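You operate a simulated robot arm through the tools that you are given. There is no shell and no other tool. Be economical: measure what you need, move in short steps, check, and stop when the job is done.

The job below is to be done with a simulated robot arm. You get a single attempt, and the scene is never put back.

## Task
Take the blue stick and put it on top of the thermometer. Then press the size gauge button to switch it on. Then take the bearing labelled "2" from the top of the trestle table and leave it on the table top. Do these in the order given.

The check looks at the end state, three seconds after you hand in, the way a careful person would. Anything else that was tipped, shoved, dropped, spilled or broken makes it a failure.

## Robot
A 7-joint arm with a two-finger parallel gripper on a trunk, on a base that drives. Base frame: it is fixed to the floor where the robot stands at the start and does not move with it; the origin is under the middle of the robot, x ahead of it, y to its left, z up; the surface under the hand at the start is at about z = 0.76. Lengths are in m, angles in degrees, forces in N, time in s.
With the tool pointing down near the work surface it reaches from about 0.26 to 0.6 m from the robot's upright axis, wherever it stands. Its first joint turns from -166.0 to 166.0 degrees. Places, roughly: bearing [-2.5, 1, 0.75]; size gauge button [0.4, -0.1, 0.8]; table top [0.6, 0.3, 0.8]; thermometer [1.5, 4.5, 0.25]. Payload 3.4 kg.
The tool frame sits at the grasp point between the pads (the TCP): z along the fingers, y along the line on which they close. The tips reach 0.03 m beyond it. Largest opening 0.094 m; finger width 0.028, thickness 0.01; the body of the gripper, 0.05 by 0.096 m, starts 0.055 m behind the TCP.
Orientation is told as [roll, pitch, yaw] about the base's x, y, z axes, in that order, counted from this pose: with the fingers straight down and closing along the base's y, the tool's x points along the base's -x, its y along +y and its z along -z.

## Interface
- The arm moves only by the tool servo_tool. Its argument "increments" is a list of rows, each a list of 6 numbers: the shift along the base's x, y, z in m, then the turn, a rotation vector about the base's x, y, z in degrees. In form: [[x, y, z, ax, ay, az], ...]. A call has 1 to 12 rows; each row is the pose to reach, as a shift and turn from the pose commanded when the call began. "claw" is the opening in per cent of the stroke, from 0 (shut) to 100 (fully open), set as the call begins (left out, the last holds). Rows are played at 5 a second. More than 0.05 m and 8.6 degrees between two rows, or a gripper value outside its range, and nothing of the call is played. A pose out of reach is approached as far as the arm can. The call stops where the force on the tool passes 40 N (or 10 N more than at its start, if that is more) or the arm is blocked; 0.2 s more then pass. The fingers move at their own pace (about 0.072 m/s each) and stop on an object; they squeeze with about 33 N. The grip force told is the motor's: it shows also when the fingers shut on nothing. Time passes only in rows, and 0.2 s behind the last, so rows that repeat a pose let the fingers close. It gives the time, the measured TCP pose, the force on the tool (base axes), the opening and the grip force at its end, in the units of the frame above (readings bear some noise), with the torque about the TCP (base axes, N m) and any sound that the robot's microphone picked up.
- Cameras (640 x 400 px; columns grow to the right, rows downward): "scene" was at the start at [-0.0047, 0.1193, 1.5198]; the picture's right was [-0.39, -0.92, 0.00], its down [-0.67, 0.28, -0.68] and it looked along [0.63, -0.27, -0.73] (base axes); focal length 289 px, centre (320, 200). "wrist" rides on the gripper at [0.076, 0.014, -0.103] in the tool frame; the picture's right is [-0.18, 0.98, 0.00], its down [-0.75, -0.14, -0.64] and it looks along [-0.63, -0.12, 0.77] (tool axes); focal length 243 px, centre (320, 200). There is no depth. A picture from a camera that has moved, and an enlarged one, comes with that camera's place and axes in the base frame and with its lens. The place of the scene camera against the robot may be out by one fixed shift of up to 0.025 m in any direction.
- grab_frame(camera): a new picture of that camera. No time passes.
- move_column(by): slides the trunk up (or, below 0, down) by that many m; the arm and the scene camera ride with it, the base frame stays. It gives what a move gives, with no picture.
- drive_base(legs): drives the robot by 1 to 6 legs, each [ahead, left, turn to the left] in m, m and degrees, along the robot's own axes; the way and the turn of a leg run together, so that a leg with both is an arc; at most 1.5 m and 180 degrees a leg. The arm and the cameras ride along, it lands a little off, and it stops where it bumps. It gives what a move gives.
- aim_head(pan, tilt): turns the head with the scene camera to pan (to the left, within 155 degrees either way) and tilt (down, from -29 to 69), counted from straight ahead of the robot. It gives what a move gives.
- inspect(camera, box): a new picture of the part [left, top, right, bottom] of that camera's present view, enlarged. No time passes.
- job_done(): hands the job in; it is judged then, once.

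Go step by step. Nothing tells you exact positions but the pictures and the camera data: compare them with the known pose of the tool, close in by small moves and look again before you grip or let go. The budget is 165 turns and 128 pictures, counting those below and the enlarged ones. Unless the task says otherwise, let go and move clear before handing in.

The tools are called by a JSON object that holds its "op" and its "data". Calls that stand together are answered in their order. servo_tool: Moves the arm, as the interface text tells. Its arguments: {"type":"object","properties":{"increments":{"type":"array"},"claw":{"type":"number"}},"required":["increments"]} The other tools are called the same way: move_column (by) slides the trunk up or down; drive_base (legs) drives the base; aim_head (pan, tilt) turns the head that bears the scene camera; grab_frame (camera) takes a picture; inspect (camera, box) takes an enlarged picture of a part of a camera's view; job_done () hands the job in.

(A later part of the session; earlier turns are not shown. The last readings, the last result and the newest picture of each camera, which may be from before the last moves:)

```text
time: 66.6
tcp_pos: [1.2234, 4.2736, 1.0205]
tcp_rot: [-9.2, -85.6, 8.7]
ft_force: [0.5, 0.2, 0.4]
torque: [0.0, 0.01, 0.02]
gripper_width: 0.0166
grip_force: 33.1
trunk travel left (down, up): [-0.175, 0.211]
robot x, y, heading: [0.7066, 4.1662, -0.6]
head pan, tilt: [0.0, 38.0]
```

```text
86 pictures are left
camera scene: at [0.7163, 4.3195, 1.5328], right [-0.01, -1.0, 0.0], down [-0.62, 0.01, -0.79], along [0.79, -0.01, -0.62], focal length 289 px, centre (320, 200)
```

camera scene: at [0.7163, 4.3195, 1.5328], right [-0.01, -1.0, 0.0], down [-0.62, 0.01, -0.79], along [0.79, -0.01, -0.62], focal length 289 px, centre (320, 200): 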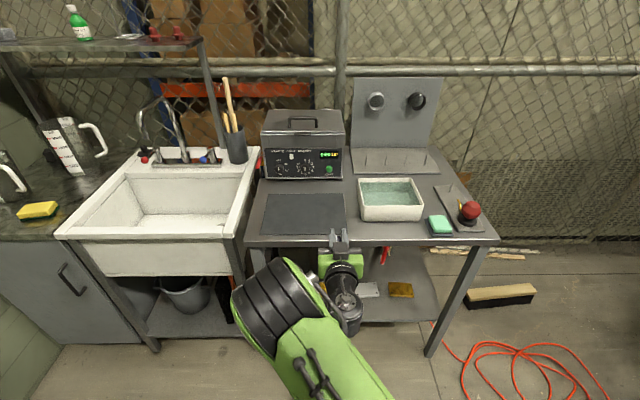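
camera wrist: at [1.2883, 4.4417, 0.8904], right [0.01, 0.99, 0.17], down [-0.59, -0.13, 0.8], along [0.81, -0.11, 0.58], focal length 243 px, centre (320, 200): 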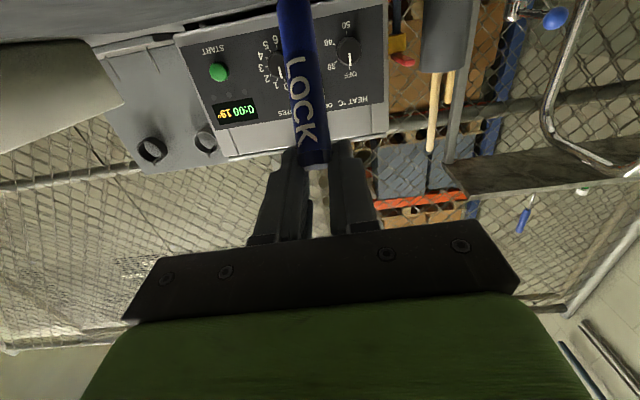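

{"op": "servo_tool", "data": {"increments": [[0.015, 0.005, 0, 0, 0, 0], [0.03, 0.01, 0, 0, 0, 0], [0.045, 0.015, 0, 0, 0, 0], [0.06, 0.02, 0, 0, 0, 0], [0.075, 0.025, 0, 0, 0, 0], [0.09, 0.03, 0, 0, 0, 0], [0.105, 0.035, 0, 0, 0, 0], [0.12, 0.04, 0, 0, 0, 0], [0.135, 0.045, 0, 0, 0, 0], [0.15, 0.05, 0, 0, 0, 0], [0.165, 0.05, 0, 0, 0, 0], [0.175, 0.05, 0, 0, 0, 0]]}}

{"op": "servo_tool", "data": {"increments": [[0, 0, -0.01, 0, 0, 0], [0, 0, -0.02, 0, 0, 0], [0, 0, -0.03, 0, 0, 0], [0, 0, -0.04, 0, 0, 0], [0, 0, -0.05, 0, 0, 0], [0, 0, -0.06, 0, 0, 0], [0, 0, -0.07, 0, 0, 0], [0, 0, -0.08, 0, 0, 0], [0, 0, -0.09, 0, 0, 0]]}}

{"op": "grab_frame", "data": {"camera": "scene"}}

{"op": "grab_frame", "data": {"camera": "wrist"}}

```text
time: 69.2
tcp_pos: [1.3996, 4.3252, 1.0186]
tcp_rot: [-10.5, -85.6, 10.1]
ft_force: [0.0, 0.6, 0.4]
torque: [-0.05, -0.03, 0.01]
gripper_width: 0.0165
grip_force: 32.8
trunk travel left (down, up): [-0.175, 0.211]
robot x, y, heading: [0.7078, 4.1707, -0.8]
head pan, tilt: [0.0, 38.0]
```

```text
time: 71.2
tcp_pos: [1.396, 4.3247, 0.9338]
tcp_rot: [-10.3, -86.1, 9.8]
ft_force: [-12.8, 1.1, 22.3]
torque: [-0.03, -0.7, -0.04]
gripper_width: 0.017
grip_force: 32.8
trunk travel left (down, up): [-0.175, 0.211]
robot x, y, heading: [0.7066, 4.174, -0.5]
head pan, tilt: [0.0, 38.0]
```

```text
85 pictures are left
camera scene: at [0.71, 4.3206, 1.5328], right [-0.01, -1.0, 0.0], down [-0.61, 0.01, -0.79], along [0.79, -0.01, -0.61], focal length 289 px, centre (320, 200)
```

scene: 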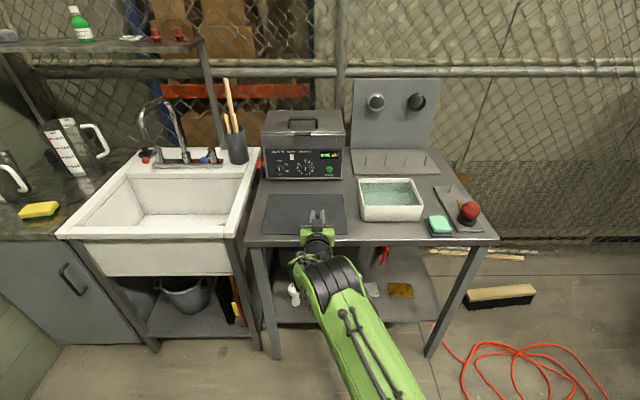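

```text
84 pictures are left
camera wrist: at [1.2879, 4.3387, 0.8632], right [0.02, 0.98, 0.17], down [-0.59, -0.13, 0.8], along [0.81, -0.12, 0.58], focal length 243 px, centre (320, 200)
```

wrist: 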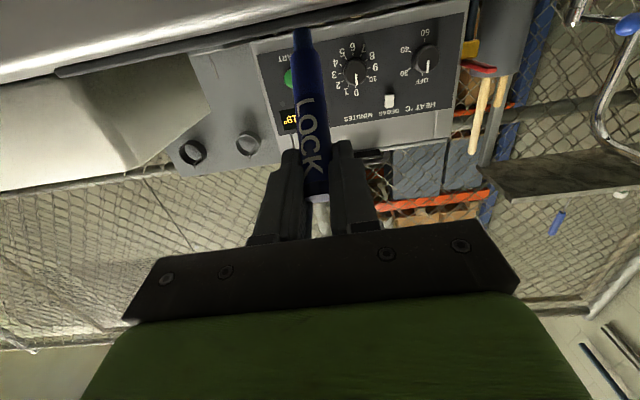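

Contact with about 22 N upward, with the hand over the mat's front part. I zoom to see whether the fingers and stick rest on the mat.

{"op": "inspect", "data": {"camera": "scene", "box": [270, 180, 370, 260]}}

{"op": "inspect", "data": {"camera": "wrist", "box": [200, 0, 400, 130]}}

```text
5.00 times, centred on (320, 220) of scene
camera zoom: at [0.71, 4.3206, 1.5328], right [-0.01, -1.0, 0.0], down [-0.61, 0.01, -0.79], along [0.79, -0.01, -0.61], focal length 1443 px, centre (320, 100)
```

zoom: 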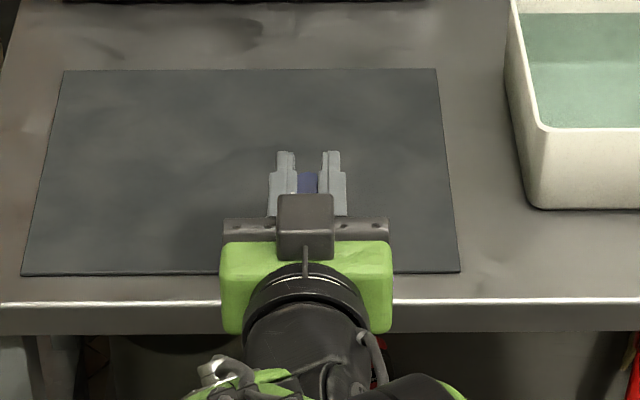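

```text
3.08 times, centred on (300, 65) of wrist
camera zoom: at [1.2879, 4.3387, 0.8632], right [0.02, 0.98, 0.17], down [-0.59, -0.13, 0.8], along [0.81, -0.12, 0.58], focal length 746 px, centre (382, 615)
```

zoom: 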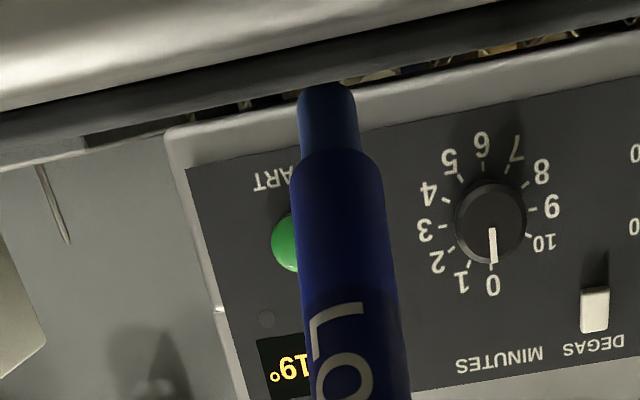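

I now understand: the stick has pivoted in the grip and hangs nozzle-down from the horizontal hand, so its tip is touching the mat (mat z≈0.865). I'll follow an arc back and down so it tilts to lie flat on the mat.

{"op": "servo_tool", "data": {"increments": [[-0.006, 0, -0.006, 0, 0, 0], [-0.011, 0, -0.012, 0, 0, 0], [-0.016, 0, -0.018, 0, 0, 0], [-0.02, 0, -0.024, 0, 0, 0], [-0.023, 0, -0.03, 0, 0, 0]]}}

{"op": "inspect", "data": {"camera": "scene", "box": [270, 180, 370, 260]}}

{"op": "grab_frame", "data": {"camera": "wrist"}}

```text
time: 72.4
tcp_pos: [1.3748, 4.3238, 0.8979]
tcp_rot: [-9.9, -85.7, 9.3]
ft_force: [2.6, -1.9, 9.2]
torque: [0.0, -0.97, -0.07]
gripper_width: 0.017
grip_force: 32.7
trunk travel left (down, up): [-0.175, 0.211]
robot x, y, heading: [0.708, 4.1734, -0.4]
head pan, tilt: [0.0, 38.0]
```

```text
5.00 times, centred on (320, 220) of scene
camera zoom: at [0.7154, 4.3208, 1.5326], right [-0.01, -1.0, 0.0], down [-0.62, 0.01, -0.79], along [0.79, -0.01, -0.62], focal length 1443 px, centre (320, 100)
```

zoom: 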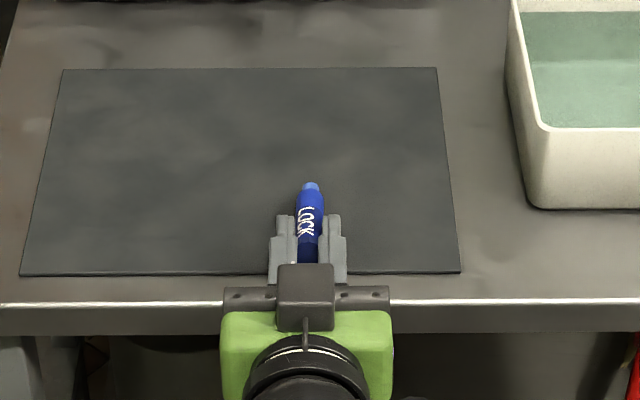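

```text
80 pictures are left
camera wrist: at [1.2669, 4.3388, 0.8296], right [0.02, 0.98, 0.17], down [-0.59, -0.12, 0.8], along [0.81, -0.12, 0.57], focal length 243 px, centre (320, 200)
```

wrist: 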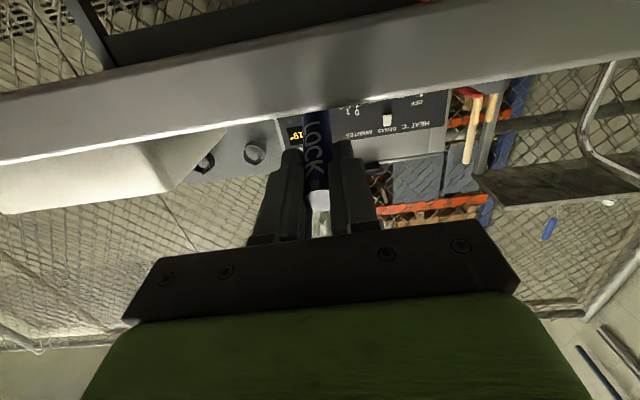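

The stick now points forward from the fingers, tip on the mat. I lower the last ~15 mm so it lies almost flat.

{"op": "servo_tool", "data": {"increments": [[-0.002, 0, -0.004, 0, 0, 0], [-0.003, 0, -0.008, 0, 0, 0], [-0.003, 0, -0.012, 0, 0, 0], [-0.003, 0, -0.016, 0, 0, 0]]}}

{"op": "inspect", "data": {"camera": "scene", "box": [270, 180, 370, 260]}}

```text
time: 73.4
tcp_pos: [1.3703, 4.3243, 0.8828]
tcp_rot: [-9.8, -85.7, 9.3]
ft_force: [-3.8, -2.1, 10.6]
torque: [-0.04, -0.96, -0.15]
gripper_width: 0.0171
grip_force: 33.4
trunk travel left (down, up): [-0.175, 0.211]
robot x, y, heading: [0.7068, 4.1704, -0.5]
head pan, tilt: [0.0, 38.0]
```

```text
5.00 times, centred on (320, 220) of scene
camera zoom: at [0.7137, 4.3206, 1.5327], right [-0.01, -1.0, 0.0], down [-0.61, 0.01, -0.79], along [0.79, -0.01, -0.61], focal length 1443 px, centre (320, 100)
```

zoom: 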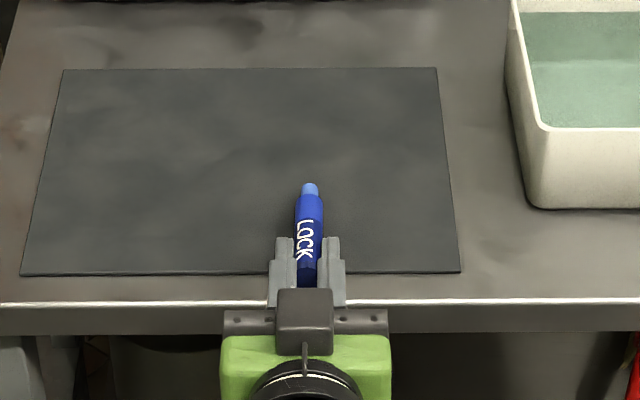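

Nearly flat, with the wide end overhanging the table edge slightly. I slide it forward 2.5 cm while still gripped, then open a little.

{"op": "servo_tool", "data": {"increments": [[0.006, 0, 0, 0, 0, 0], [0.012, 0, 0, 0, 0, 0], [0.018, 0, 0, 0, 0, 0], [0.025, 0, -0.002, 0, 0, 0]]}}

{"op": "servo_tool", "data": {"increments": [[0, 0, 0, 0, 0, 0], [0, 0, 0, 0, 0, 0]], "claw": 30}}

{"op": "inspect", "data": {"camera": "scene", "box": [270, 180, 370, 260]}}

```text
time: 74.4
tcp_pos: [1.3988, 4.323, 0.8833]
tcp_rot: [-10.2, -85.8, 9.7]
ft_force: [-2.5, 0.4, 6.7]
torque: [0.02, -0.5, 0.08]
gripper_width: 0.0167
grip_force: 32.7
trunk travel left (down, up): [-0.175, 0.211]
robot x, y, heading: [0.71, 4.1704, -0.6]
head pan, tilt: [0.0, 38.0]
```

```text
time: 75.0
tcp_pos: [1.3994, 4.3232, 0.8823]
tcp_rot: [-10.0, -85.6, 9.3]
ft_force: [0.5, 0.3, 0.3]
torque: [0.03, -0.01, -0.01]
gripper_width: 0.0282
grip_force: 0.0
trunk travel left (down, up): [-0.175, 0.211]
robot x, y, heading: [0.7057, 4.173, -0.5]
head pan, tilt: [0.0, 38.0]
```

```text
5.00 times, centred on (320, 220) of scene
camera zoom: at [0.7165, 4.3212, 1.5326], right [-0.01, -1.0, 0.0], down [-0.62, 0.01, -0.79], along [0.79, -0.01, -0.62], focal length 1443 px, centre (320, 100)
```

zoom: 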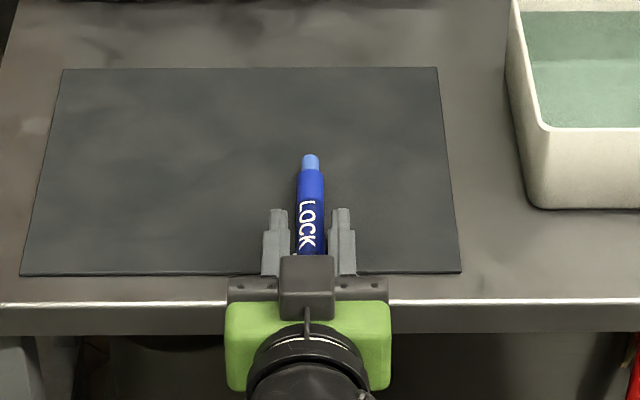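

The stick lies released on the mat. I open wider and lift the hand straight up.

{"op": "servo_tool", "data": {"increments": [[0, 0, 0.01, 0, 0, 0], [0, 0, 0.02, 0, 0, 0], [0, 0, 0.035, 0, 0, 0], [0, 0, 0.05, 0, 0, 0], [0, 0, 0.07, 0, 0, 0], [0, 0, 0.09, 0, 0, 0], [0, 0, 0.11, 0, 0, 0], [0, 0, 0.13, 0, 0, 0]], "claw": 40}}

{"op": "servo_tool", "data": {"increments": [[-0.01, 0, 0.01, 0, 8, 0], [-0.02, 0, 0.02, 0, 16, 0], [-0.03, 0, 0.03, 0, 24, 0], [-0.04, 0, 0.04, 0, 32, 0], [-0.05, 0, 0.05, 0, 40, 0], [-0.06, 0, 0.06, 0, 48, 0], [-0.06, 0, 0.06, 0, 56, 0], [-0.06, 0, 0.06, 0, 64, 0], [-0.06, 0, 0.06, 0, 72, 0], [-0.06, 0, 0.06, 0, 80, 0], [-0.06, 0, 0.06, 0, 85.5, 0]]}}

{"op": "grab_frame", "data": {"camera": "wrist"}}

{"op": "grab_frame", "data": {"camera": "scene"}}

```text
time: 76.8
tcp_pos: [1.3986, 4.327, 1.0106]
tcp_rot: [-10.3, -85.6, 9.7]
ft_force: [0.1, -0.3, 0.4]
torque: [-0.03, 0.0, 0.01]
gripper_width: 0.0376
grip_force: 0.0
trunk travel left (down, up): [-0.175, 0.211]
robot x, y, heading: [0.7103, 4.1737, -0.7]
head pan, tilt: [0.0, 38.0]
```

```text
time: 79.2
tcp_pos: [1.2356, 4.3205, 1.0707]
tcp_rot: [-0.5, -1.4, 0.6]
ft_force: [-0.7, -0.3, -0.6]
torque: [0.02, -0.05, 0.02]
gripper_width: 0.0376
grip_force: 0.0
out of reach, approached as far as the arm can: row 8, 9, 10, 11
trunk travel left (down, up): [-0.175, 0.211]
robot x, y, heading: [0.7066, 4.1742, -0.4]
head pan, tilt: [0.0, 38.0]
```

```text
77 pictures are left
camera wrist: at [1.1564, 4.3347, 1.1703], right [0.17, 0.98, 0.0], down [0.74, -0.13, 0.66], along [0.65, -0.12, -0.75], focal length 243 px, centre (320, 200)
```

wrist: 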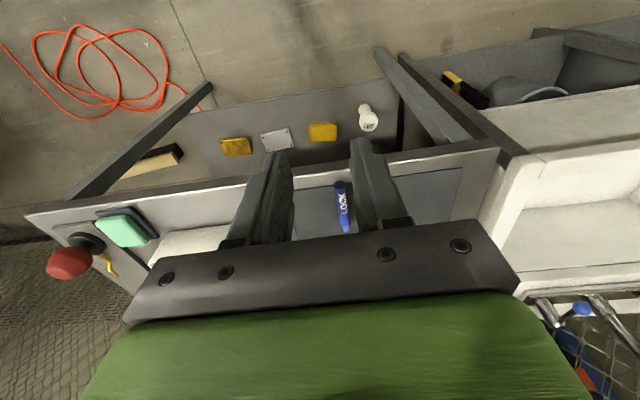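

```text
76 pictures are left
camera scene: at [0.7131, 4.3209, 1.5328], right [-0.01, -1.0, 0.0], down [-0.61, 0.01, -0.79], along [0.79, -0.01, -0.61], focal length 289 px, centre (320, 200)
```

scene: 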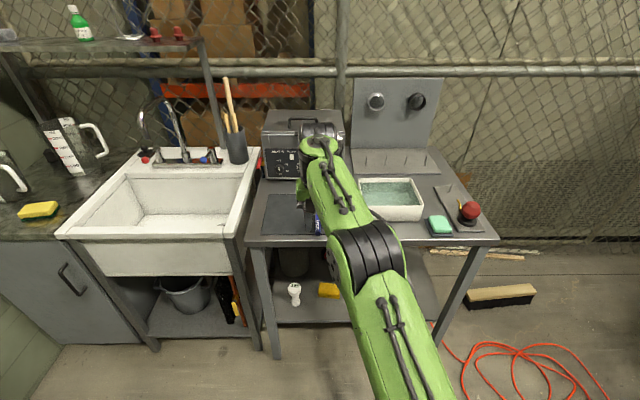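

The stick lies on the mat along x, nozzle away. I drive 0.17 m closer to regrip it from above, and zoom.

{"op": "drive_base", "data": {"legs": [[0.17, 0, 0.4]]}}

{"op": "inspect", "data": {"camera": "wrist", "box": [230, 60, 430, 240]}}

{"op": "inspect", "data": {"camera": "scene", "box": [260, 200, 380, 320]}}

```text
time: 80.7
tcp_pos: [1.4021, 4.3256, 1.0684]
tcp_rot: [-0.5, -1.3, 1.4]
ft_force: [0.5, 0.0, -1.0]
torque: [-0.01, 0.05, 0.0]
gripper_width: 0.0377
grip_force: 0.1
trunk travel left (down, up): [-0.175, 0.211]
robot x, y, heading: [0.8697, 4.1678, 0.1]
head pan, tilt: [0.0, 38.0]
```

```text
2.22 times, centred on (330, 150) of wrist
camera zoom: at [1.3235, 4.3389, 1.1683], right [0.16, 0.99, 0.0], down [0.74, -0.12, 0.66], along [0.65, -0.11, -0.75], focal length 539 px, centre (298, 311)
```

zoom: 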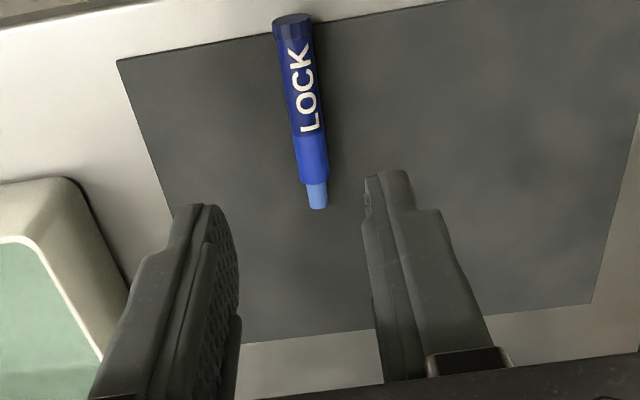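

```text
3.33 times, centred on (320, 260) of scene
camera zoom: at [0.8815, 4.3209, 1.5325], right [0.0, -1.0, 0.0], down [-0.62, 0.0, -0.79], along [0.79, 0.0, -0.62], focal length 962 px, centre (320, 0)
```

zoom: 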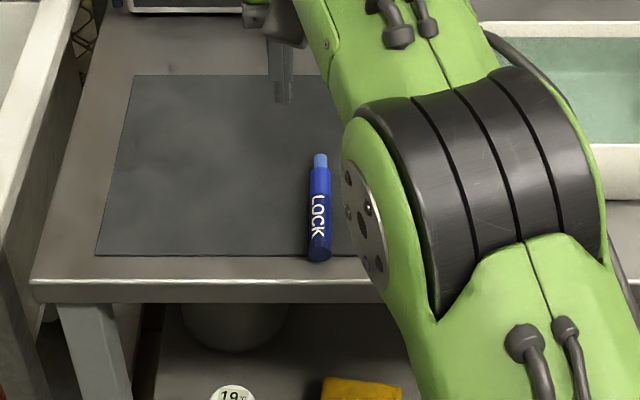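

The stick runs from (1.39, 4.323) to (1.49, 4.323) on the mat. I position over x≈1.455 (nozzle side of its centre) and descend.

{"op": "servo_tool", "data": {"increments": [[0.015, -0.001, -0.02, 0, 0, 0], [0.03, -0.002, -0.04, 0, 0, 0], [0.045, -0.003, -0.06, 0, 0, 0], [0.053, -0.003, -0.08, 0, 0, 0], [0.053, -0.003, -0.1, 0, 0, 0], [0.053, -0.003, -0.12, 0, 0, 0]]}}

{"op": "grab_frame", "data": {"camera": "wrist"}}

```text
time: 82.1
tcp_pos: [1.4516, 4.3196, 0.9484]
tcp_rot: [-0.4, -1.4, 1.2]
ft_force: [0.2, -0.9, -0.2]
torque: [0.03, -0.02, 0.01]
gripper_width: 0.0377
grip_force: 0.1
out of reach, approached as far as the arm can: row 2, 3, 4, 5, 6
trunk travel left (down, up): [-0.175, 0.211]
robot x, y, heading: [0.871, 4.1697, 0.1]
head pan, tilt: [0.0, 38.0]
```

```text
73 pictures are left
camera wrist: at [1.3721, 4.334, 1.0489], right [0.16, 0.99, 0.0], down [0.74, -0.12, 0.66], along [0.65, -0.11, -0.75], focal length 243 px, centre (320, 200)
```

wrist: 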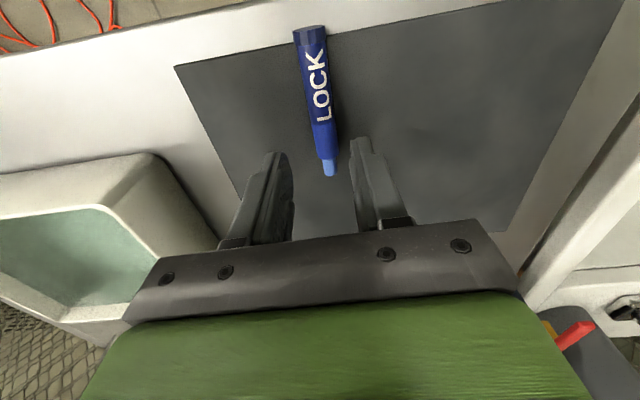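

{"op": "servo_tool", "data": {"increments": [[0, 0.003, -0.012, 0, 0, 0], [0, 0.003, -0.025, 0, 0, 0], [0, 0.003, -0.037, 0, 0, 0], [0, 0.003, -0.048, 0, 0, 0]]}}

{"op": "grab_frame", "data": {"camera": "wrist"}}

```text
time: 83.1
tcp_pos: [1.4507, 4.3227, 0.9013]
tcp_rot: [-0.5, -1.5, 1.1]
ft_force: [-0.5, -0.3, 0.9]
torque: [-0.02, 0.01, -0.02]
gripper_width: 0.0376
grip_force: 0.1
trunk travel left (down, up): [-0.175, 0.211]
robot x, y, heading: [0.8674, 4.1695, 0.2]
head pan, tilt: [0.0, 38.0]
```

```text
72 pictures are left
camera wrist: at [1.3717, 4.3359, 1.0004], right [0.16, 0.99, 0.0], down [0.74, -0.12, 0.66], along [0.65, -0.11, -0.75], focal length 243 px, centre (320, 200)
```

wrist: 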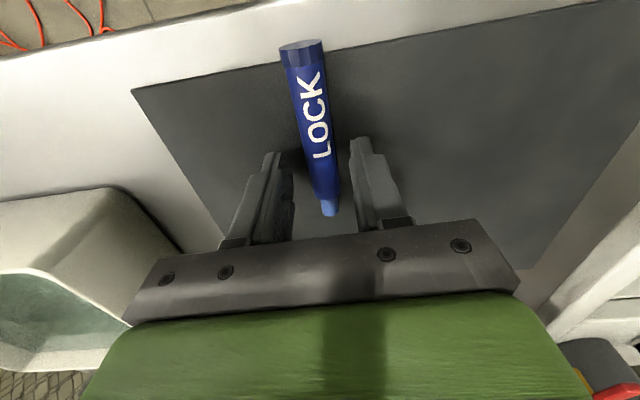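

{"op": "servo_tool", "data": {"increments": [[0, 0, -0.003, 0, 0, 0], [0, 0, -0.005, 0, 0, 0]]}}

{"op": "servo_tool", "data": {"increments": [[0, 0, 0, 0, 0, 0], [0, 0, 0, 0, 0, 0], [0, 0, 0, 0, 0, 0]], "claw": 0}}

{"op": "servo_tool", "data": {"increments": [[0, 0, 0.015, 0, 0, 0], [0, 0, 0.03, 0, 0, 0], [0, 0, 0.05, 0, 0, 0], [0, 0, 0.07, 0, 0, 0], [0, 0, 0.09, 0, 0, 0], [0, 0, 0.11, 0, 0, 0]]}}

{"op": "grab_frame", "data": {"camera": "wrist"}}

```text
time: 83.7
tcp_pos: [1.4512, 4.322, 0.897]
tcp_rot: [-0.6, -1.5, 1.2]
ft_force: [0.6, 0.1, -0.4]
torque: [0.02, -0.03, -0.02]
gripper_width: 0.0373
grip_force: 0.1
trunk travel left (down, up): [-0.175, 0.211]
robot x, y, heading: [0.8728, 4.17, 0.2]
head pan, tilt: [0.0, 38.0]
```

```text
time: 84.5
tcp_pos: [1.4515, 4.3226, 0.8984]
tcp_rot: [-0.5, -1.4, 1.2]
ft_force: [0.3, -1.2, 0.0]
torque: [0.02, 0.02, 0.0]
gripper_width: 0.0167
grip_force: 33.9
trunk travel left (down, up): [-0.175, 0.211]
robot x, y, heading: [0.8704, 4.1755, -0.1]
head pan, tilt: [0.0, 38.0]
```

```text
time: 85.9
tcp_pos: [1.4374, 4.3189, 1.0063]
tcp_rot: [-0.5, -1.5, 1.3]
ft_force: [-0.4, 0.0, -0.7]
torque: [-0.01, 0.01, 0.03]
gripper_width: 0.0164
grip_force: 33.3
out of reach, approached as far as the arm can: row 4, 5, 6
trunk travel left (down, up): [-0.175, 0.211]
robot x, y, heading: [0.8683, 4.1719, 0.1]
head pan, tilt: [0.0, 38.0]
```

```text
71 pictures are left
camera wrist: at [1.3577, 4.3323, 1.1059], right [0.16, 0.99, 0.0], down [0.74, -0.12, 0.66], along [0.65, -0.11, -0.75], focal length 243 px, centre (320, 200)
```

wrist: 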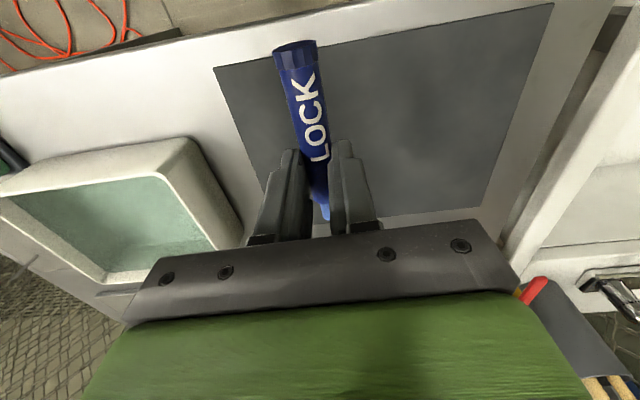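

The stick is regripped near its nozzle end, wide end free. I back away, lower the trunk, and take a scene view for the thermometer.

{"op": "drive_base", "data": {"legs": [[-0.25, 0.08, 0]]}}

{"op": "move_column", "data": {"by": -0.175}}

{"op": "grab_frame", "data": {"camera": "scene"}}

{"op": "grab_frame", "data": {"camera": "wrist"}}

```text
time: 87.8
tcp_pos: [1.1862, 4.3983, 1.0063]
tcp_rot: [-0.5, -1.4, 1.4]
ft_force: [-0.3, 0.4, -0.1]
torque: [0.02, 0.0, 0.01]
gripper_width: 0.0164
grip_force: 32.8
trunk travel left (down, up): [-0.175, 0.211]
robot x, y, heading: [0.6222, 4.2484, 0.3]
head pan, tilt: [0.0, 38.0]
```

```text
time: 89.7
tcp_pos: [1.187, 4.3981, 0.8315]
tcp_rot: [-0.5, -1.4, 1.4]
ft_force: [-0.9, -0.3, -0.8]
torque: [-0.02, 0.02, -0.02]
gripper_width: 0.0163
grip_force: 33.6
trunk travel left (down, up): [0.0, 0.386]
robot x, y, heading: [0.6227, 4.2496, 0.2]
head pan, tilt: [0.0, 38.0]
```

```text
70 pictures are left
camera scene: at [0.6287, 4.3985, 1.3579], right [0.0, -1.0, 0.0], down [-0.62, 0.0, -0.79], along [0.79, 0.0, -0.62], focal length 289 px, centre (320, 200)
```

scene: 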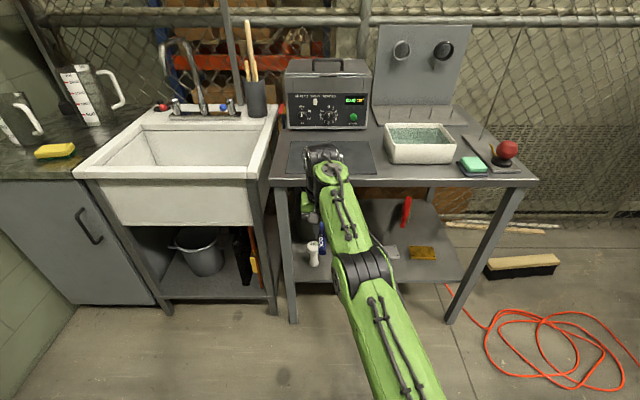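

```text
69 pictures are left
camera wrist: at [1.1075, 4.4115, 0.9305], right [0.16, 0.99, 0.0], down [0.74, -0.12, 0.66], along [0.65, -0.11, -0.75], focal length 243 px, centre (320, 200)
```

wrist: 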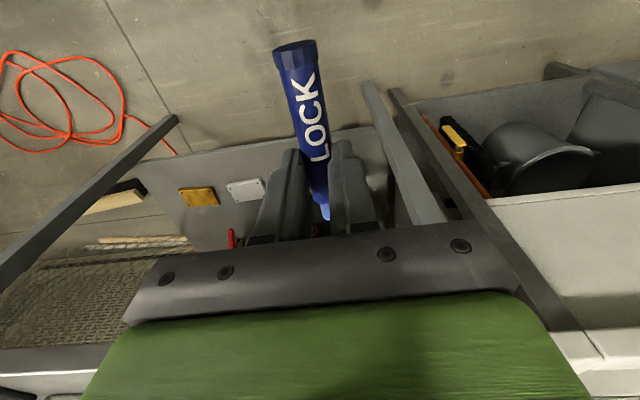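

Consistent estimate now: thermometer top at about (1.50, 4.428, 0.43). I pitch the hand to horizontal while lowering in front of the table.

{"op": "servo_tool", "data": {"increments": [[0.0, 0, -0.01, 0, -8, 0], [0.0, 0, -0.02, 0, -16, 0], [0.0, 0, -0.03, 0, -24, 0], [0.0, 0, -0.04, 0, -32, 0], [0.005, 0, -0.05, 0, -40, 0], [0.01, 0, -0.06, 0, -48, 0], [0.015, 0, -0.07, 0, -56, 0], [0.02, 0, -0.08, 0, -64, 0], [0.025, 0, -0.09, 0, -72, 0], [0.03, 0, -0.1, 0, -80, 0], [0.035, 0, -0.11, 0, -88, 0]]}}

{"op": "grab_frame", "data": {"camera": "scene"}}

{"op": "grab_frame", "data": {"camera": "wrist"}}

```text
time: 92.1
tcp_pos: [1.222, 4.399, 0.7198]
tcp_rot: [-70.6, -88.5, 70.3]
ft_force: [0.6, 0.4, -0.1]
torque: [0.0, 0.01, -0.03]
gripper_width: 0.0163
grip_force: 32.7
out of reach, approached as far as the arm can: row 1, 3, 4, 5
trunk travel left (down, up): [0.0, 0.386]
robot x, y, heading: [0.6241, 4.2506, 0.1]
head pan, tilt: [0.0, 38.0]
```

```text
68 pictures are left
camera scene: at [0.6289, 4.3986, 1.3579], right [0.0, -1.0, 0.0], down [-0.62, 0.0, -0.79], along [0.79, 0.0, -0.62], focal length 289 px, centre (320, 200)
```

scene: 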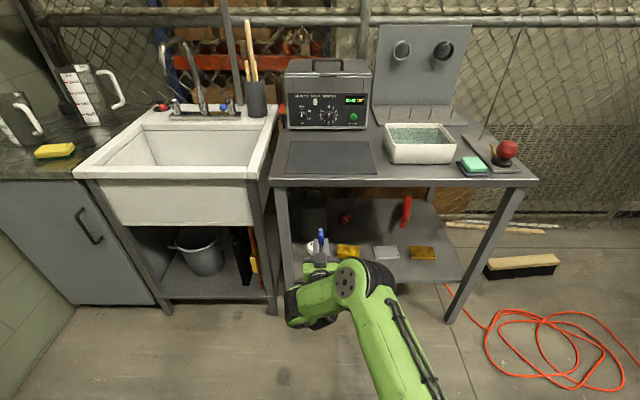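

```text
67 pictures are left
camera wrist: at [1.1184, 4.4126, 0.6444], right [0.01, 0.99, 0.16], down [-0.64, -0.12, 0.76], along [0.77, -0.11, 0.63], focal length 243 px, centre (320, 200)
```

wrist: 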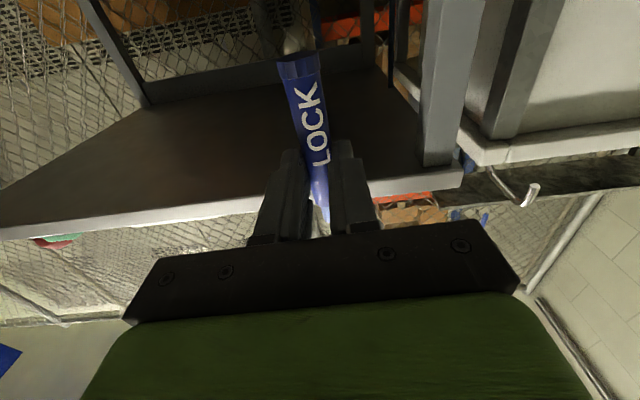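

The stick now hangs wide-end down from the horizontal hand. I zoom in to measure its tilt in the grip.

{"op": "inspect", "data": {"camera": "wrist", "box": [240, 20, 400, 240]}}

{"op": "inspect", "data": {"camera": "scene", "box": [270, 200, 390, 320]}}

```text
1.82 times, centred on (320, 130) of wrist
camera zoom: at [1.1184, 4.4126, 0.6444], right [0.01, 0.99, 0.16], down [-0.64, -0.12, 0.76], along [0.77, -0.11, 0.63], focal length 441 px, centre (320, 327)
```

zoom: 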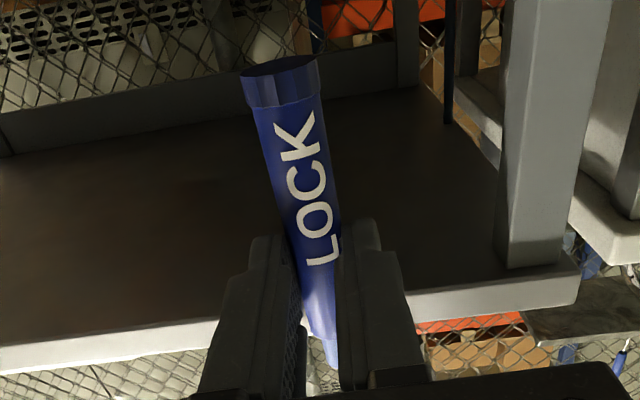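

```text
3.33 times, centred on (330, 260) of scene
camera zoom: at [0.6289, 4.3986, 1.3579], right [0.0, -1.0, 0.0], down [-0.62, 0.0, -0.79], along [0.79, 0.0, -0.62], focal length 962 px, centre (287, 0)
```

zoom: 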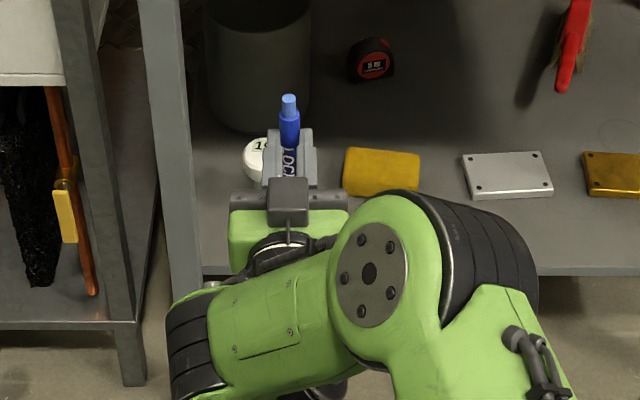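

The stick is within a few degrees of vertical, with its base about 0.057 below the TCP. I lower the hand to z≈0.55 and align y, still in front of the table.

{"op": "servo_tool", "data": {"increments": [[0, 0.003, -0.015, 0, 0, 0], [0, 0.006, -0.03, 0, 0, 0], [0, 0.01, -0.045, 0, 0, 0], [0, 0.014, -0.06, 0, 0, 0], [0, 0.018, -0.075, 0, 0, 0], [0, 0.022, -0.09, 0, 0, 0], [0, 0.026, -0.105, 0, 0, 0], [0, 0.029, -0.12, 0, 0, 0], [0, 0.029, -0.135, 0, 0, 0], [0, 0.029, -0.15, 0, 0, 0], [0, 0.029, -0.165, 0, 0, 0]]}}

{"op": "grab_frame", "data": {"camera": "scene"}}

{"op": "grab_frame", "data": {"camera": "wrist"}}

```text
time: 94.5
tcp_pos: [1.2216, 4.4289, 0.5565]
tcp_rot: [-66.7, -88.6, 66.3]
ft_force: [-0.9, 0.1, -1.2]
torque: [-0.01, 0.03, 0.01]
gripper_width: 0.0164
grip_force: 33.1
trunk travel left (down, up): [0.0, 0.386]
robot x, y, heading: [0.6202, 4.2476, 0.3]
head pan, tilt: [0.0, 38.0]
```

```text
64 pictures are left
camera scene: at [0.6288, 4.3986, 1.3579], right [0.0, -1.0, 0.0], down [-0.62, 0.0, -0.79], along [0.79, 0.0, -0.62], focal length 289 px, centre (320, 200)
```

scene: 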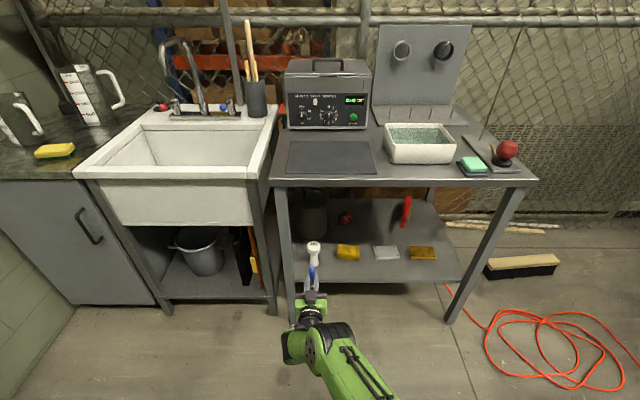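

```text
63 pictures are left
camera wrist: at [1.1177, 4.4419, 0.4799], right [0.01, 0.99, 0.16], down [-0.64, -0.12, 0.76], along [0.77, -0.11, 0.63], focal length 243 px, centre (320, 200)
```

wrist: 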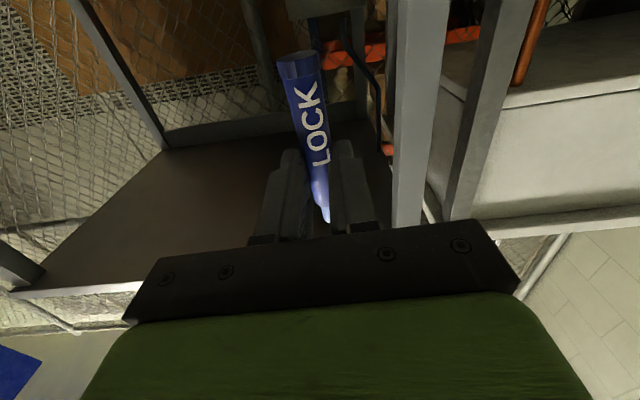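

{"op": "inspect", "data": {"camera": "scene", "box": [270, 220, 370, 330]}}

```text
3.64 times, centred on (320, 275) of scene
camera zoom: at [0.6288, 4.3986, 1.3579], right [0.0, -1.0, 0.0], down [-0.62, 0.0, -0.79], along [0.79, 0.0, -0.62], focal length 1050 px, centre (320, -73)
```

zoom: 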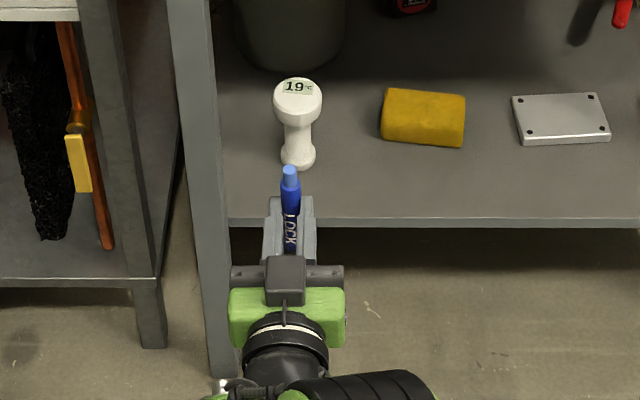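

The stick is aligned in y with the thermometer (4.4275). I drive forward 0.2 m, keeping the base about 7 cm above the thermometer top, and look from both cameras.

{"op": "drive_base", "data": {"legs": [[0.2, 0, -0.2]]}}

{"op": "inspect", "data": {"camera": "scene", "box": [270, 180, 370, 330]}}

{"op": "grab_frame", "data": {"camera": "wrist"}}

```text
time: 96.1
tcp_pos: [1.4251, 4.4303, 0.5561]
tcp_rot: [-65.3, -88.5, 64.9]
ft_force: [0.5, 0.2, -0.6]
torque: [-0.01, -0.02, -0.03]
gripper_width: 0.0165
grip_force: 33.6
trunk travel left (down, up): [0.0, 0.386]
robot x, y, heading: [0.8257, 4.2448, 0.4]
head pan, tilt: [0.0, 38.0]
```

```text
2.67 times, centred on (320, 255) of scene
camera zoom: at [0.8324, 4.3994, 1.3579], right [0.0, -1.0, 0.0], down [-0.62, 0.0, -0.79], along [0.79, 0.0, -0.62], focal length 770 px, centre (320, 53)
```

zoom: 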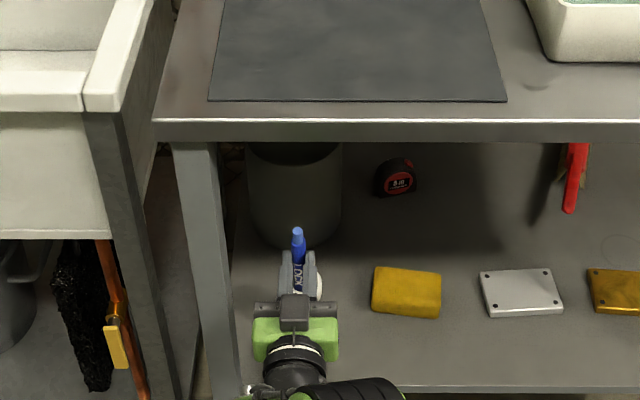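

```text
60 pictures are left
camera wrist: at [1.321, 4.4432, 0.4799], right [0.01, 0.99, 0.16], down [-0.63, -0.12, 0.76], along [0.77, -0.11, 0.63], focal length 243 px, centre (320, 200)
```

wrist: 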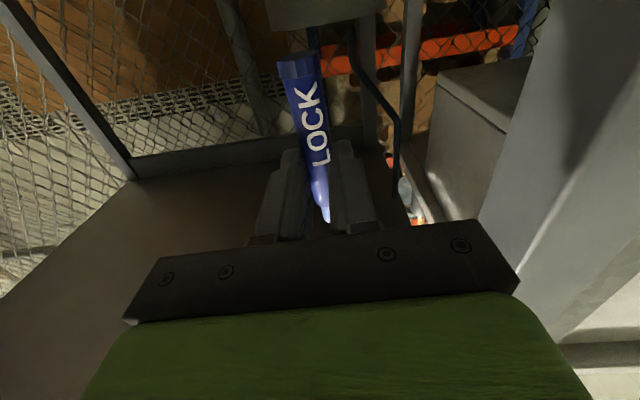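

Using the exact tilt values, all rays now converge on a thermometer top at (1.522, 4.428, 0.397). I advance the stick over it, then lower to ~4 cm above.

{"op": "servo_tool", "data": {"increments": [[0.015, -0.001, 0, 0, 0, 0], [0.03, -0.002, 0, 0, 0, 0], [0.045, -0.003, 0, 0, 0, 0], [0.06, -0.003, 0, 0, 0, 0], [0.073, -0.003, 0, 0, 0, 0], [0.073, -0.003, -0.015, 0, 0, 0], [0.073, -0.003, -0.03, 0, 0, 0], [0.073, -0.003, -0.045, 0, 0, 0], [0.073, -0.003, -0.06, 0, 0, 0]]}}

{"op": "inspect", "data": {"camera": "scene", "box": [270, 180, 370, 330]}}

{"op": "grab_frame", "data": {"camera": "wrist"}}

```text
time: 98.1
tcp_pos: [1.4752, 4.4232, 0.529]
tcp_rot: [-41.6, -88.3, 41.0]
ft_force: [0.3, 0.3, -0.2]
torque: [0.0, -0.02, -0.03]
gripper_width: 0.0166
grip_force: 33.0
out of reach, approached as far as the arm can: row 6, 7, 8, 9
trunk travel left (down, up): [0.0, 0.386]
robot x, y, heading: [0.8257, 4.2486, 0.1]
head pan, tilt: [0.0, 38.0]
```

```text
2.67 times, centred on (320, 255) of scene
camera zoom: at [0.8322, 4.3995, 1.3579], right [0.0, -1.0, 0.0], down [-0.62, 0.0, -0.79], along [0.79, 0.0, -0.62], focal length 770 px, centre (320, 53)
```

zoom: 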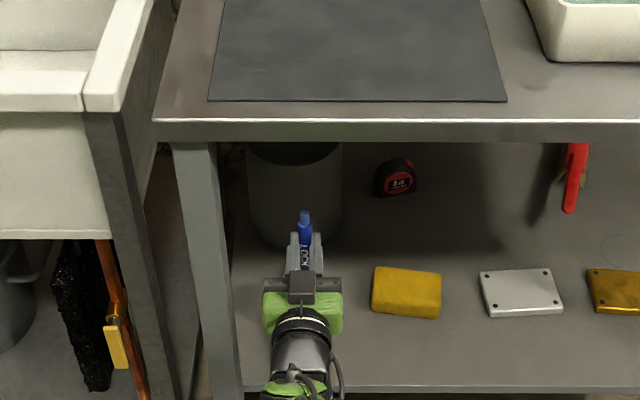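

```text
58 pictures are left
camera wrist: at [1.3712, 4.4373, 0.4542], right [0.02, 0.99, 0.16], down [-0.63, -0.12, 0.77], along [0.78, -0.12, 0.62], focal length 243 px, centre (320, 200)
```

wrist: 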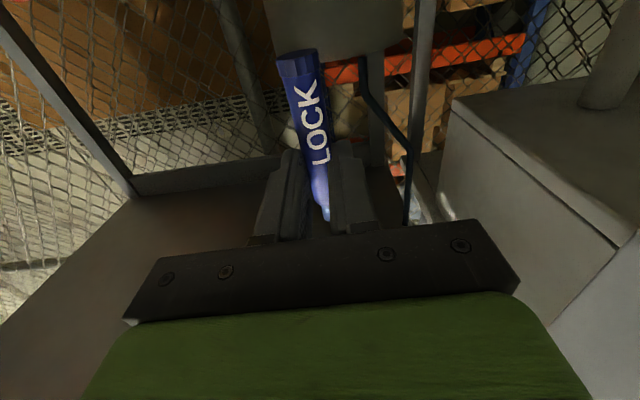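

Reach is short at this low height, so I pull the arm back a little and drive the base closer by 0.1 m.

{"op": "servo_tool", "data": {"increments": [[-0.015, 0, 0.005, 0, 0, 0], [-0.03, 0, 0.01, 0, 0, 0], [-0.045, 0, 0.015, 0, 0, 0], [-0.06, 0.002, 0.02, 0, 0, 0], [-0.075, 0.004, 0.02, 0, 0, 0]]}}

{"op": "drive_base", "data": {"legs": [[0.1, 0, 0]]}}

{"op": "grab_frame", "data": {"camera": "scene"}}

```text
time: 99.3
tcp_pos: [1.4001, 4.4242, 0.5529]
tcp_rot: [-66.8, -88.5, 66.5]
ft_force: [0.3, -0.5, -0.2]
torque: [0.01, 0.02, 0.02]
gripper_width: 0.0164
grip_force: 32.4
trunk travel left (down, up): [0.0, 0.386]
robot x, y, heading: [0.8255, 4.2498, 0.1]
head pan, tilt: [0.0, 38.0]
```

```text
time: 100.5
tcp_pos: [1.4981, 4.4247, 0.5522]
tcp_rot: [-64.8, -88.6, 64.3]
ft_force: [0.5, 0.4, -0.6]
torque: [-0.01, 0.02, 0.0]
gripper_width: 0.0166
grip_force: 33.3
trunk travel left (down, up): [0.0, 0.386]
robot x, y, heading: [0.9199, 4.2475, 0.4]
head pan, tilt: [0.0, 38.0]
```

```text
57 pictures are left
camera scene: at [0.9295, 4.3998, 1.3579], right [0.0, -1.0, 0.0], down [-0.62, 0.0, -0.79], along [0.79, 0.0, -0.62], focal length 289 px, centre (320, 200)
```

scene: 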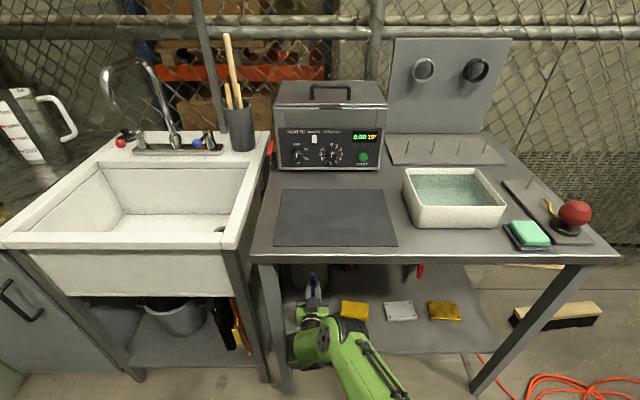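

{"op": "servo_tool", "data": {"increments": [[0, 0.003, -0.012, 0, 0, 0], [0, 0.003, -0.024, 0, 0, 0], [0, 0.003, -0.036, 0, 0, 0], [0, 0.003, -0.048, 0, 0, 0], [0, 0.003, -0.06, 0, 0, 0]]}}

{"op": "grab_frame", "data": {"camera": "wrist"}}

{"op": "inspect", "data": {"camera": "scene", "box": [270, 230, 370, 360]}}

```text
time: 101.7
tcp_pos: [1.4978, 4.4273, 0.4917]
tcp_rot: [-65.7, -88.5, 65.4]
ft_force: [0.4, -0.6, -0.1]
torque: [-0.01, 0.01, 0.02]
gripper_width: 0.0167
grip_force: 33.2
trunk travel left (down, up): [0.0, 0.386]
robot x, y, heading: [0.9214, 4.2507, -0.2]
head pan, tilt: [0.0, 38.0]
```

```text
56 pictures are left
camera wrist: at [1.3941, 4.4407, 0.4156], right [0.01, 0.99, 0.16], down [-0.63, -0.12, 0.76], along [0.77, -0.11, 0.63], focal length 243 px, centre (320, 200)
```

wrist: 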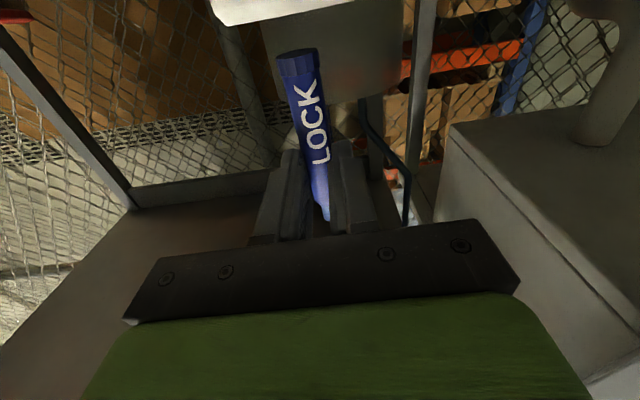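

```text
3.08 times, centred on (320, 295) of scene
camera zoom: at [0.9291, 4.3997, 1.3579], right [0.0, -1.0, 0.0], down [-0.62, 0.0, -0.79], along [0.79, 0.0, -0.62], focal length 888 px, centre (320, -92)
```

zoom: 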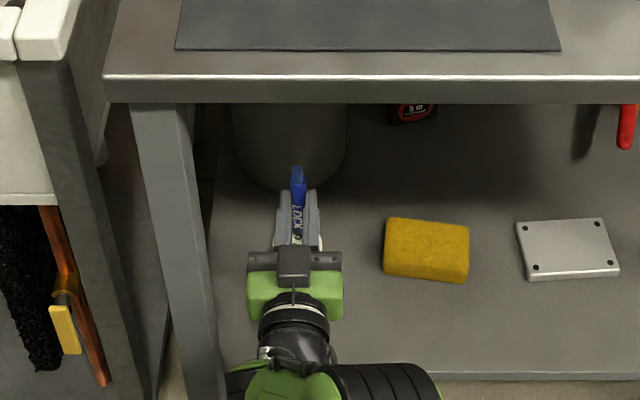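

The wrist camera now sees the thermometer head's rim at the top of the picture, right past the stick's base. I zoom for precise relation.

{"op": "inspect", "data": {"camera": "wrist", "box": [180, 0, 420, 130]}}

```text
2.67 times, centred on (300, 65) of wrist
camera zoom: at [1.3941, 4.4407, 0.4156], right [0.01, 0.99, 0.16], down [-0.63, -0.12, 0.76], along [0.77, -0.11, 0.63], focal length 647 px, centre (373, 560)
```

zoom: 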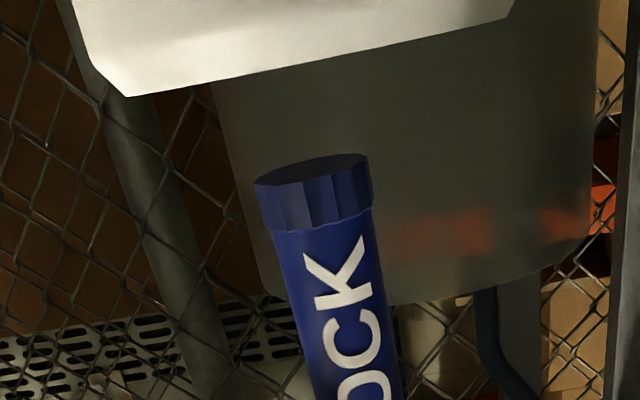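

From this view the thermometer top is at z≈0.4175, centred at (1.505, 4.429). The stick base is 1.6 cm above it, about 1 cm too far in x and tilted ~7°. I correct pitch by −6° and shift back 1.4 cm.

{"op": "servo_tool", "data": {"increments": [[-0.004, 0.0005, 0.002, 0, -2, 0], [-0.009, 0.001, 0.002, 0, -4, 0], [-0.014, 0.0015, 0.002, 0, -6, 0], [-0.014, 0.0015, 0.0, 0, -6, 0]]}}

{"op": "inspect", "data": {"camera": "wrist", "box": [180, 0, 420, 130]}}

{"op": "inspect", "data": {"camera": "scene", "box": [280, 250, 350, 320]}}

```text
time: 102.7
tcp_pos: [1.4834, 4.4285, 0.4953]
tcp_rot: [-165.8, -84.5, 165.3]
ft_force: [-1.5, -1.2, -0.2]
torque: [0.0, -0.02, -0.02]
gripper_width: 0.0163
grip_force: 32.7
out of reach, approached as far as the arm can: row 4
trunk travel left (down, up): [0.0, 0.386]
robot x, y, heading: [0.9163, 4.2515, 0.4]
head pan, tilt: [0.0, 38.0]
```

```text
2.67 times, centred on (300, 65) of wrist
camera zoom: at [1.389, 4.4421, 0.4085], right [-0.01, 0.99, 0.16], down [-0.71, -0.12, 0.69], along [0.7, -0.11, 0.7], focal length 647 px, centre (373, 560)
```

zoom: 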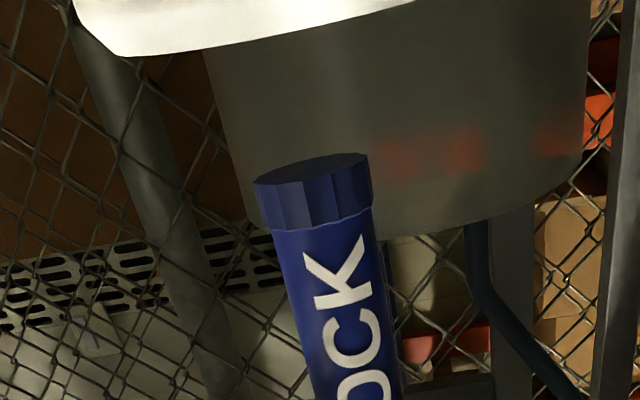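

```text
5.71 times, centred on (315, 285) of scene
camera zoom: at [0.9291, 4.3997, 1.3579], right [0.0, -1.0, 0.0], down [-0.62, 0.0, -0.79], along [0.79, 0.0, -0.62], focal length 1649 px, centre (349, -286)
```

zoom: 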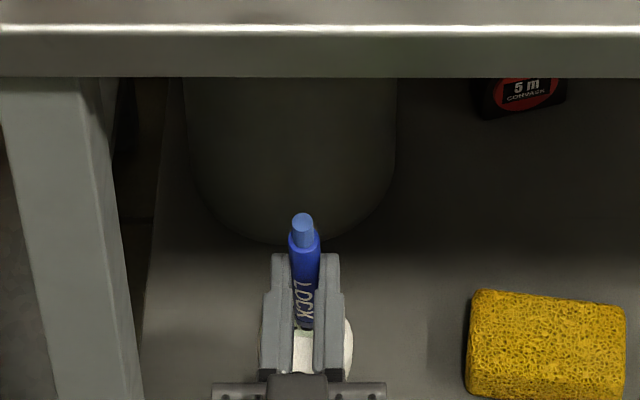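

Stick looks vertical and centred over the thermometer. I lower slowly until contact.

{"op": "servo_tool", "data": {"increments": [[0, 0, -0.004, 0, 0, 0], [0, 0, -0.008, 0, 0, 0], [0, 0, -0.012, 0, 0, 0], [0, 0, -0.015, 0, 0, 0]]}}

{"op": "inspect", "data": {"camera": "wrist", "box": [180, 0, 420, 130]}}

```text
time: 103.7
tcp_pos: [1.4834, 4.4249, 0.4939]
tcp_rot: [-166.0, -84.4, 165.5]
ft_force: [-0.6, 0.3, 0.0]
torque: [-0.02, 0.0, 0.02]
gripper_width: 0.0165
grip_force: 32.9
out of reach, approached as far as the arm can: row 1, 2, 3, 4
trunk travel left (down, up): [0.0, 0.386]
robot x, y, heading: [0.9239, 4.2488, 0.2]
head pan, tilt: [0.0, 38.0]
```

```text
2.67 times, centred on (300, 65) of wrist
camera zoom: at [1.388, 4.439, 0.4076], right [-0.01, 0.99, 0.16], down [-0.71, -0.12, 0.69], along [0.7, -0.11, 0.7], focal length 647 px, centre (373, 560)
```

zoom: 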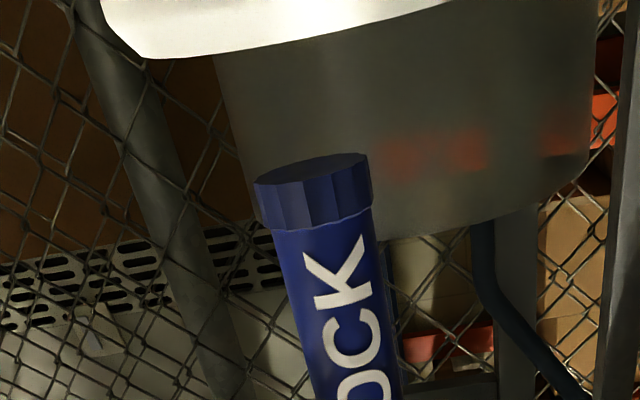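

A wrist limit stops me here. I relax the pitch by 3.5° (stick still within ~3° of vertical) and try lowering again.

{"op": "servo_tool", "data": {"increments": [[0.002, 0.003, 0, 0, 1.8, 0], [0.004, 0.004, 0, 0, 3.5, 0], [0.004, 0.004, -0.005, 0, 3.5, 0], [0.004, 0.004, -0.01, 0, 3.5, 0], [0.004, 0.004, -0.014, 0, 3.5, 0]]}}

{"op": "inspect", "data": {"camera": "wrist", "box": [180, 0, 420, 130]}}

```text
time: 104.9
tcp_pos: [1.4878, 4.4303, 0.4835]
tcp_rot: [-143.0, -87.7, 142.6]
ft_force: [0.6, 0.8, -1.5]
torque: [0.01, 0.06, 0.01]
gripper_width: 0.0164
grip_force: 32.9
out of reach, approached as far as the arm can: row 5
trunk travel left (down, up): [0.0, 0.386]
robot x, y, heading: [0.9205, 4.248, 0.3]
head pan, tilt: [0.0, 38.0]
```

```text
2.67 times, centred on (300, 65) of wrist
camera zoom: at [1.388, 4.4435, 0.4039], right [0.0, 0.99, 0.16], down [-0.67, -0.12, 0.74], along [0.75, -0.11, 0.66], focal length 647 px, centre (373, 560)
```

zoom: 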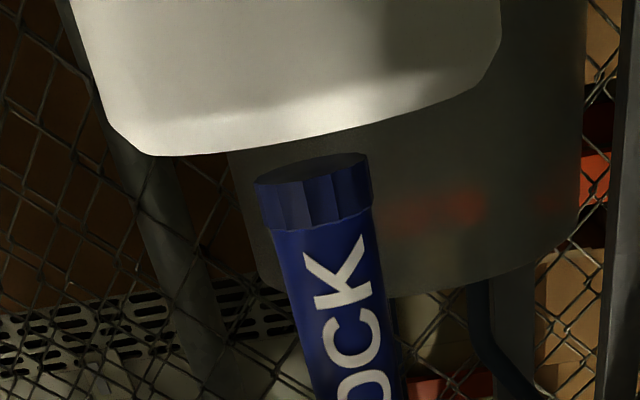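

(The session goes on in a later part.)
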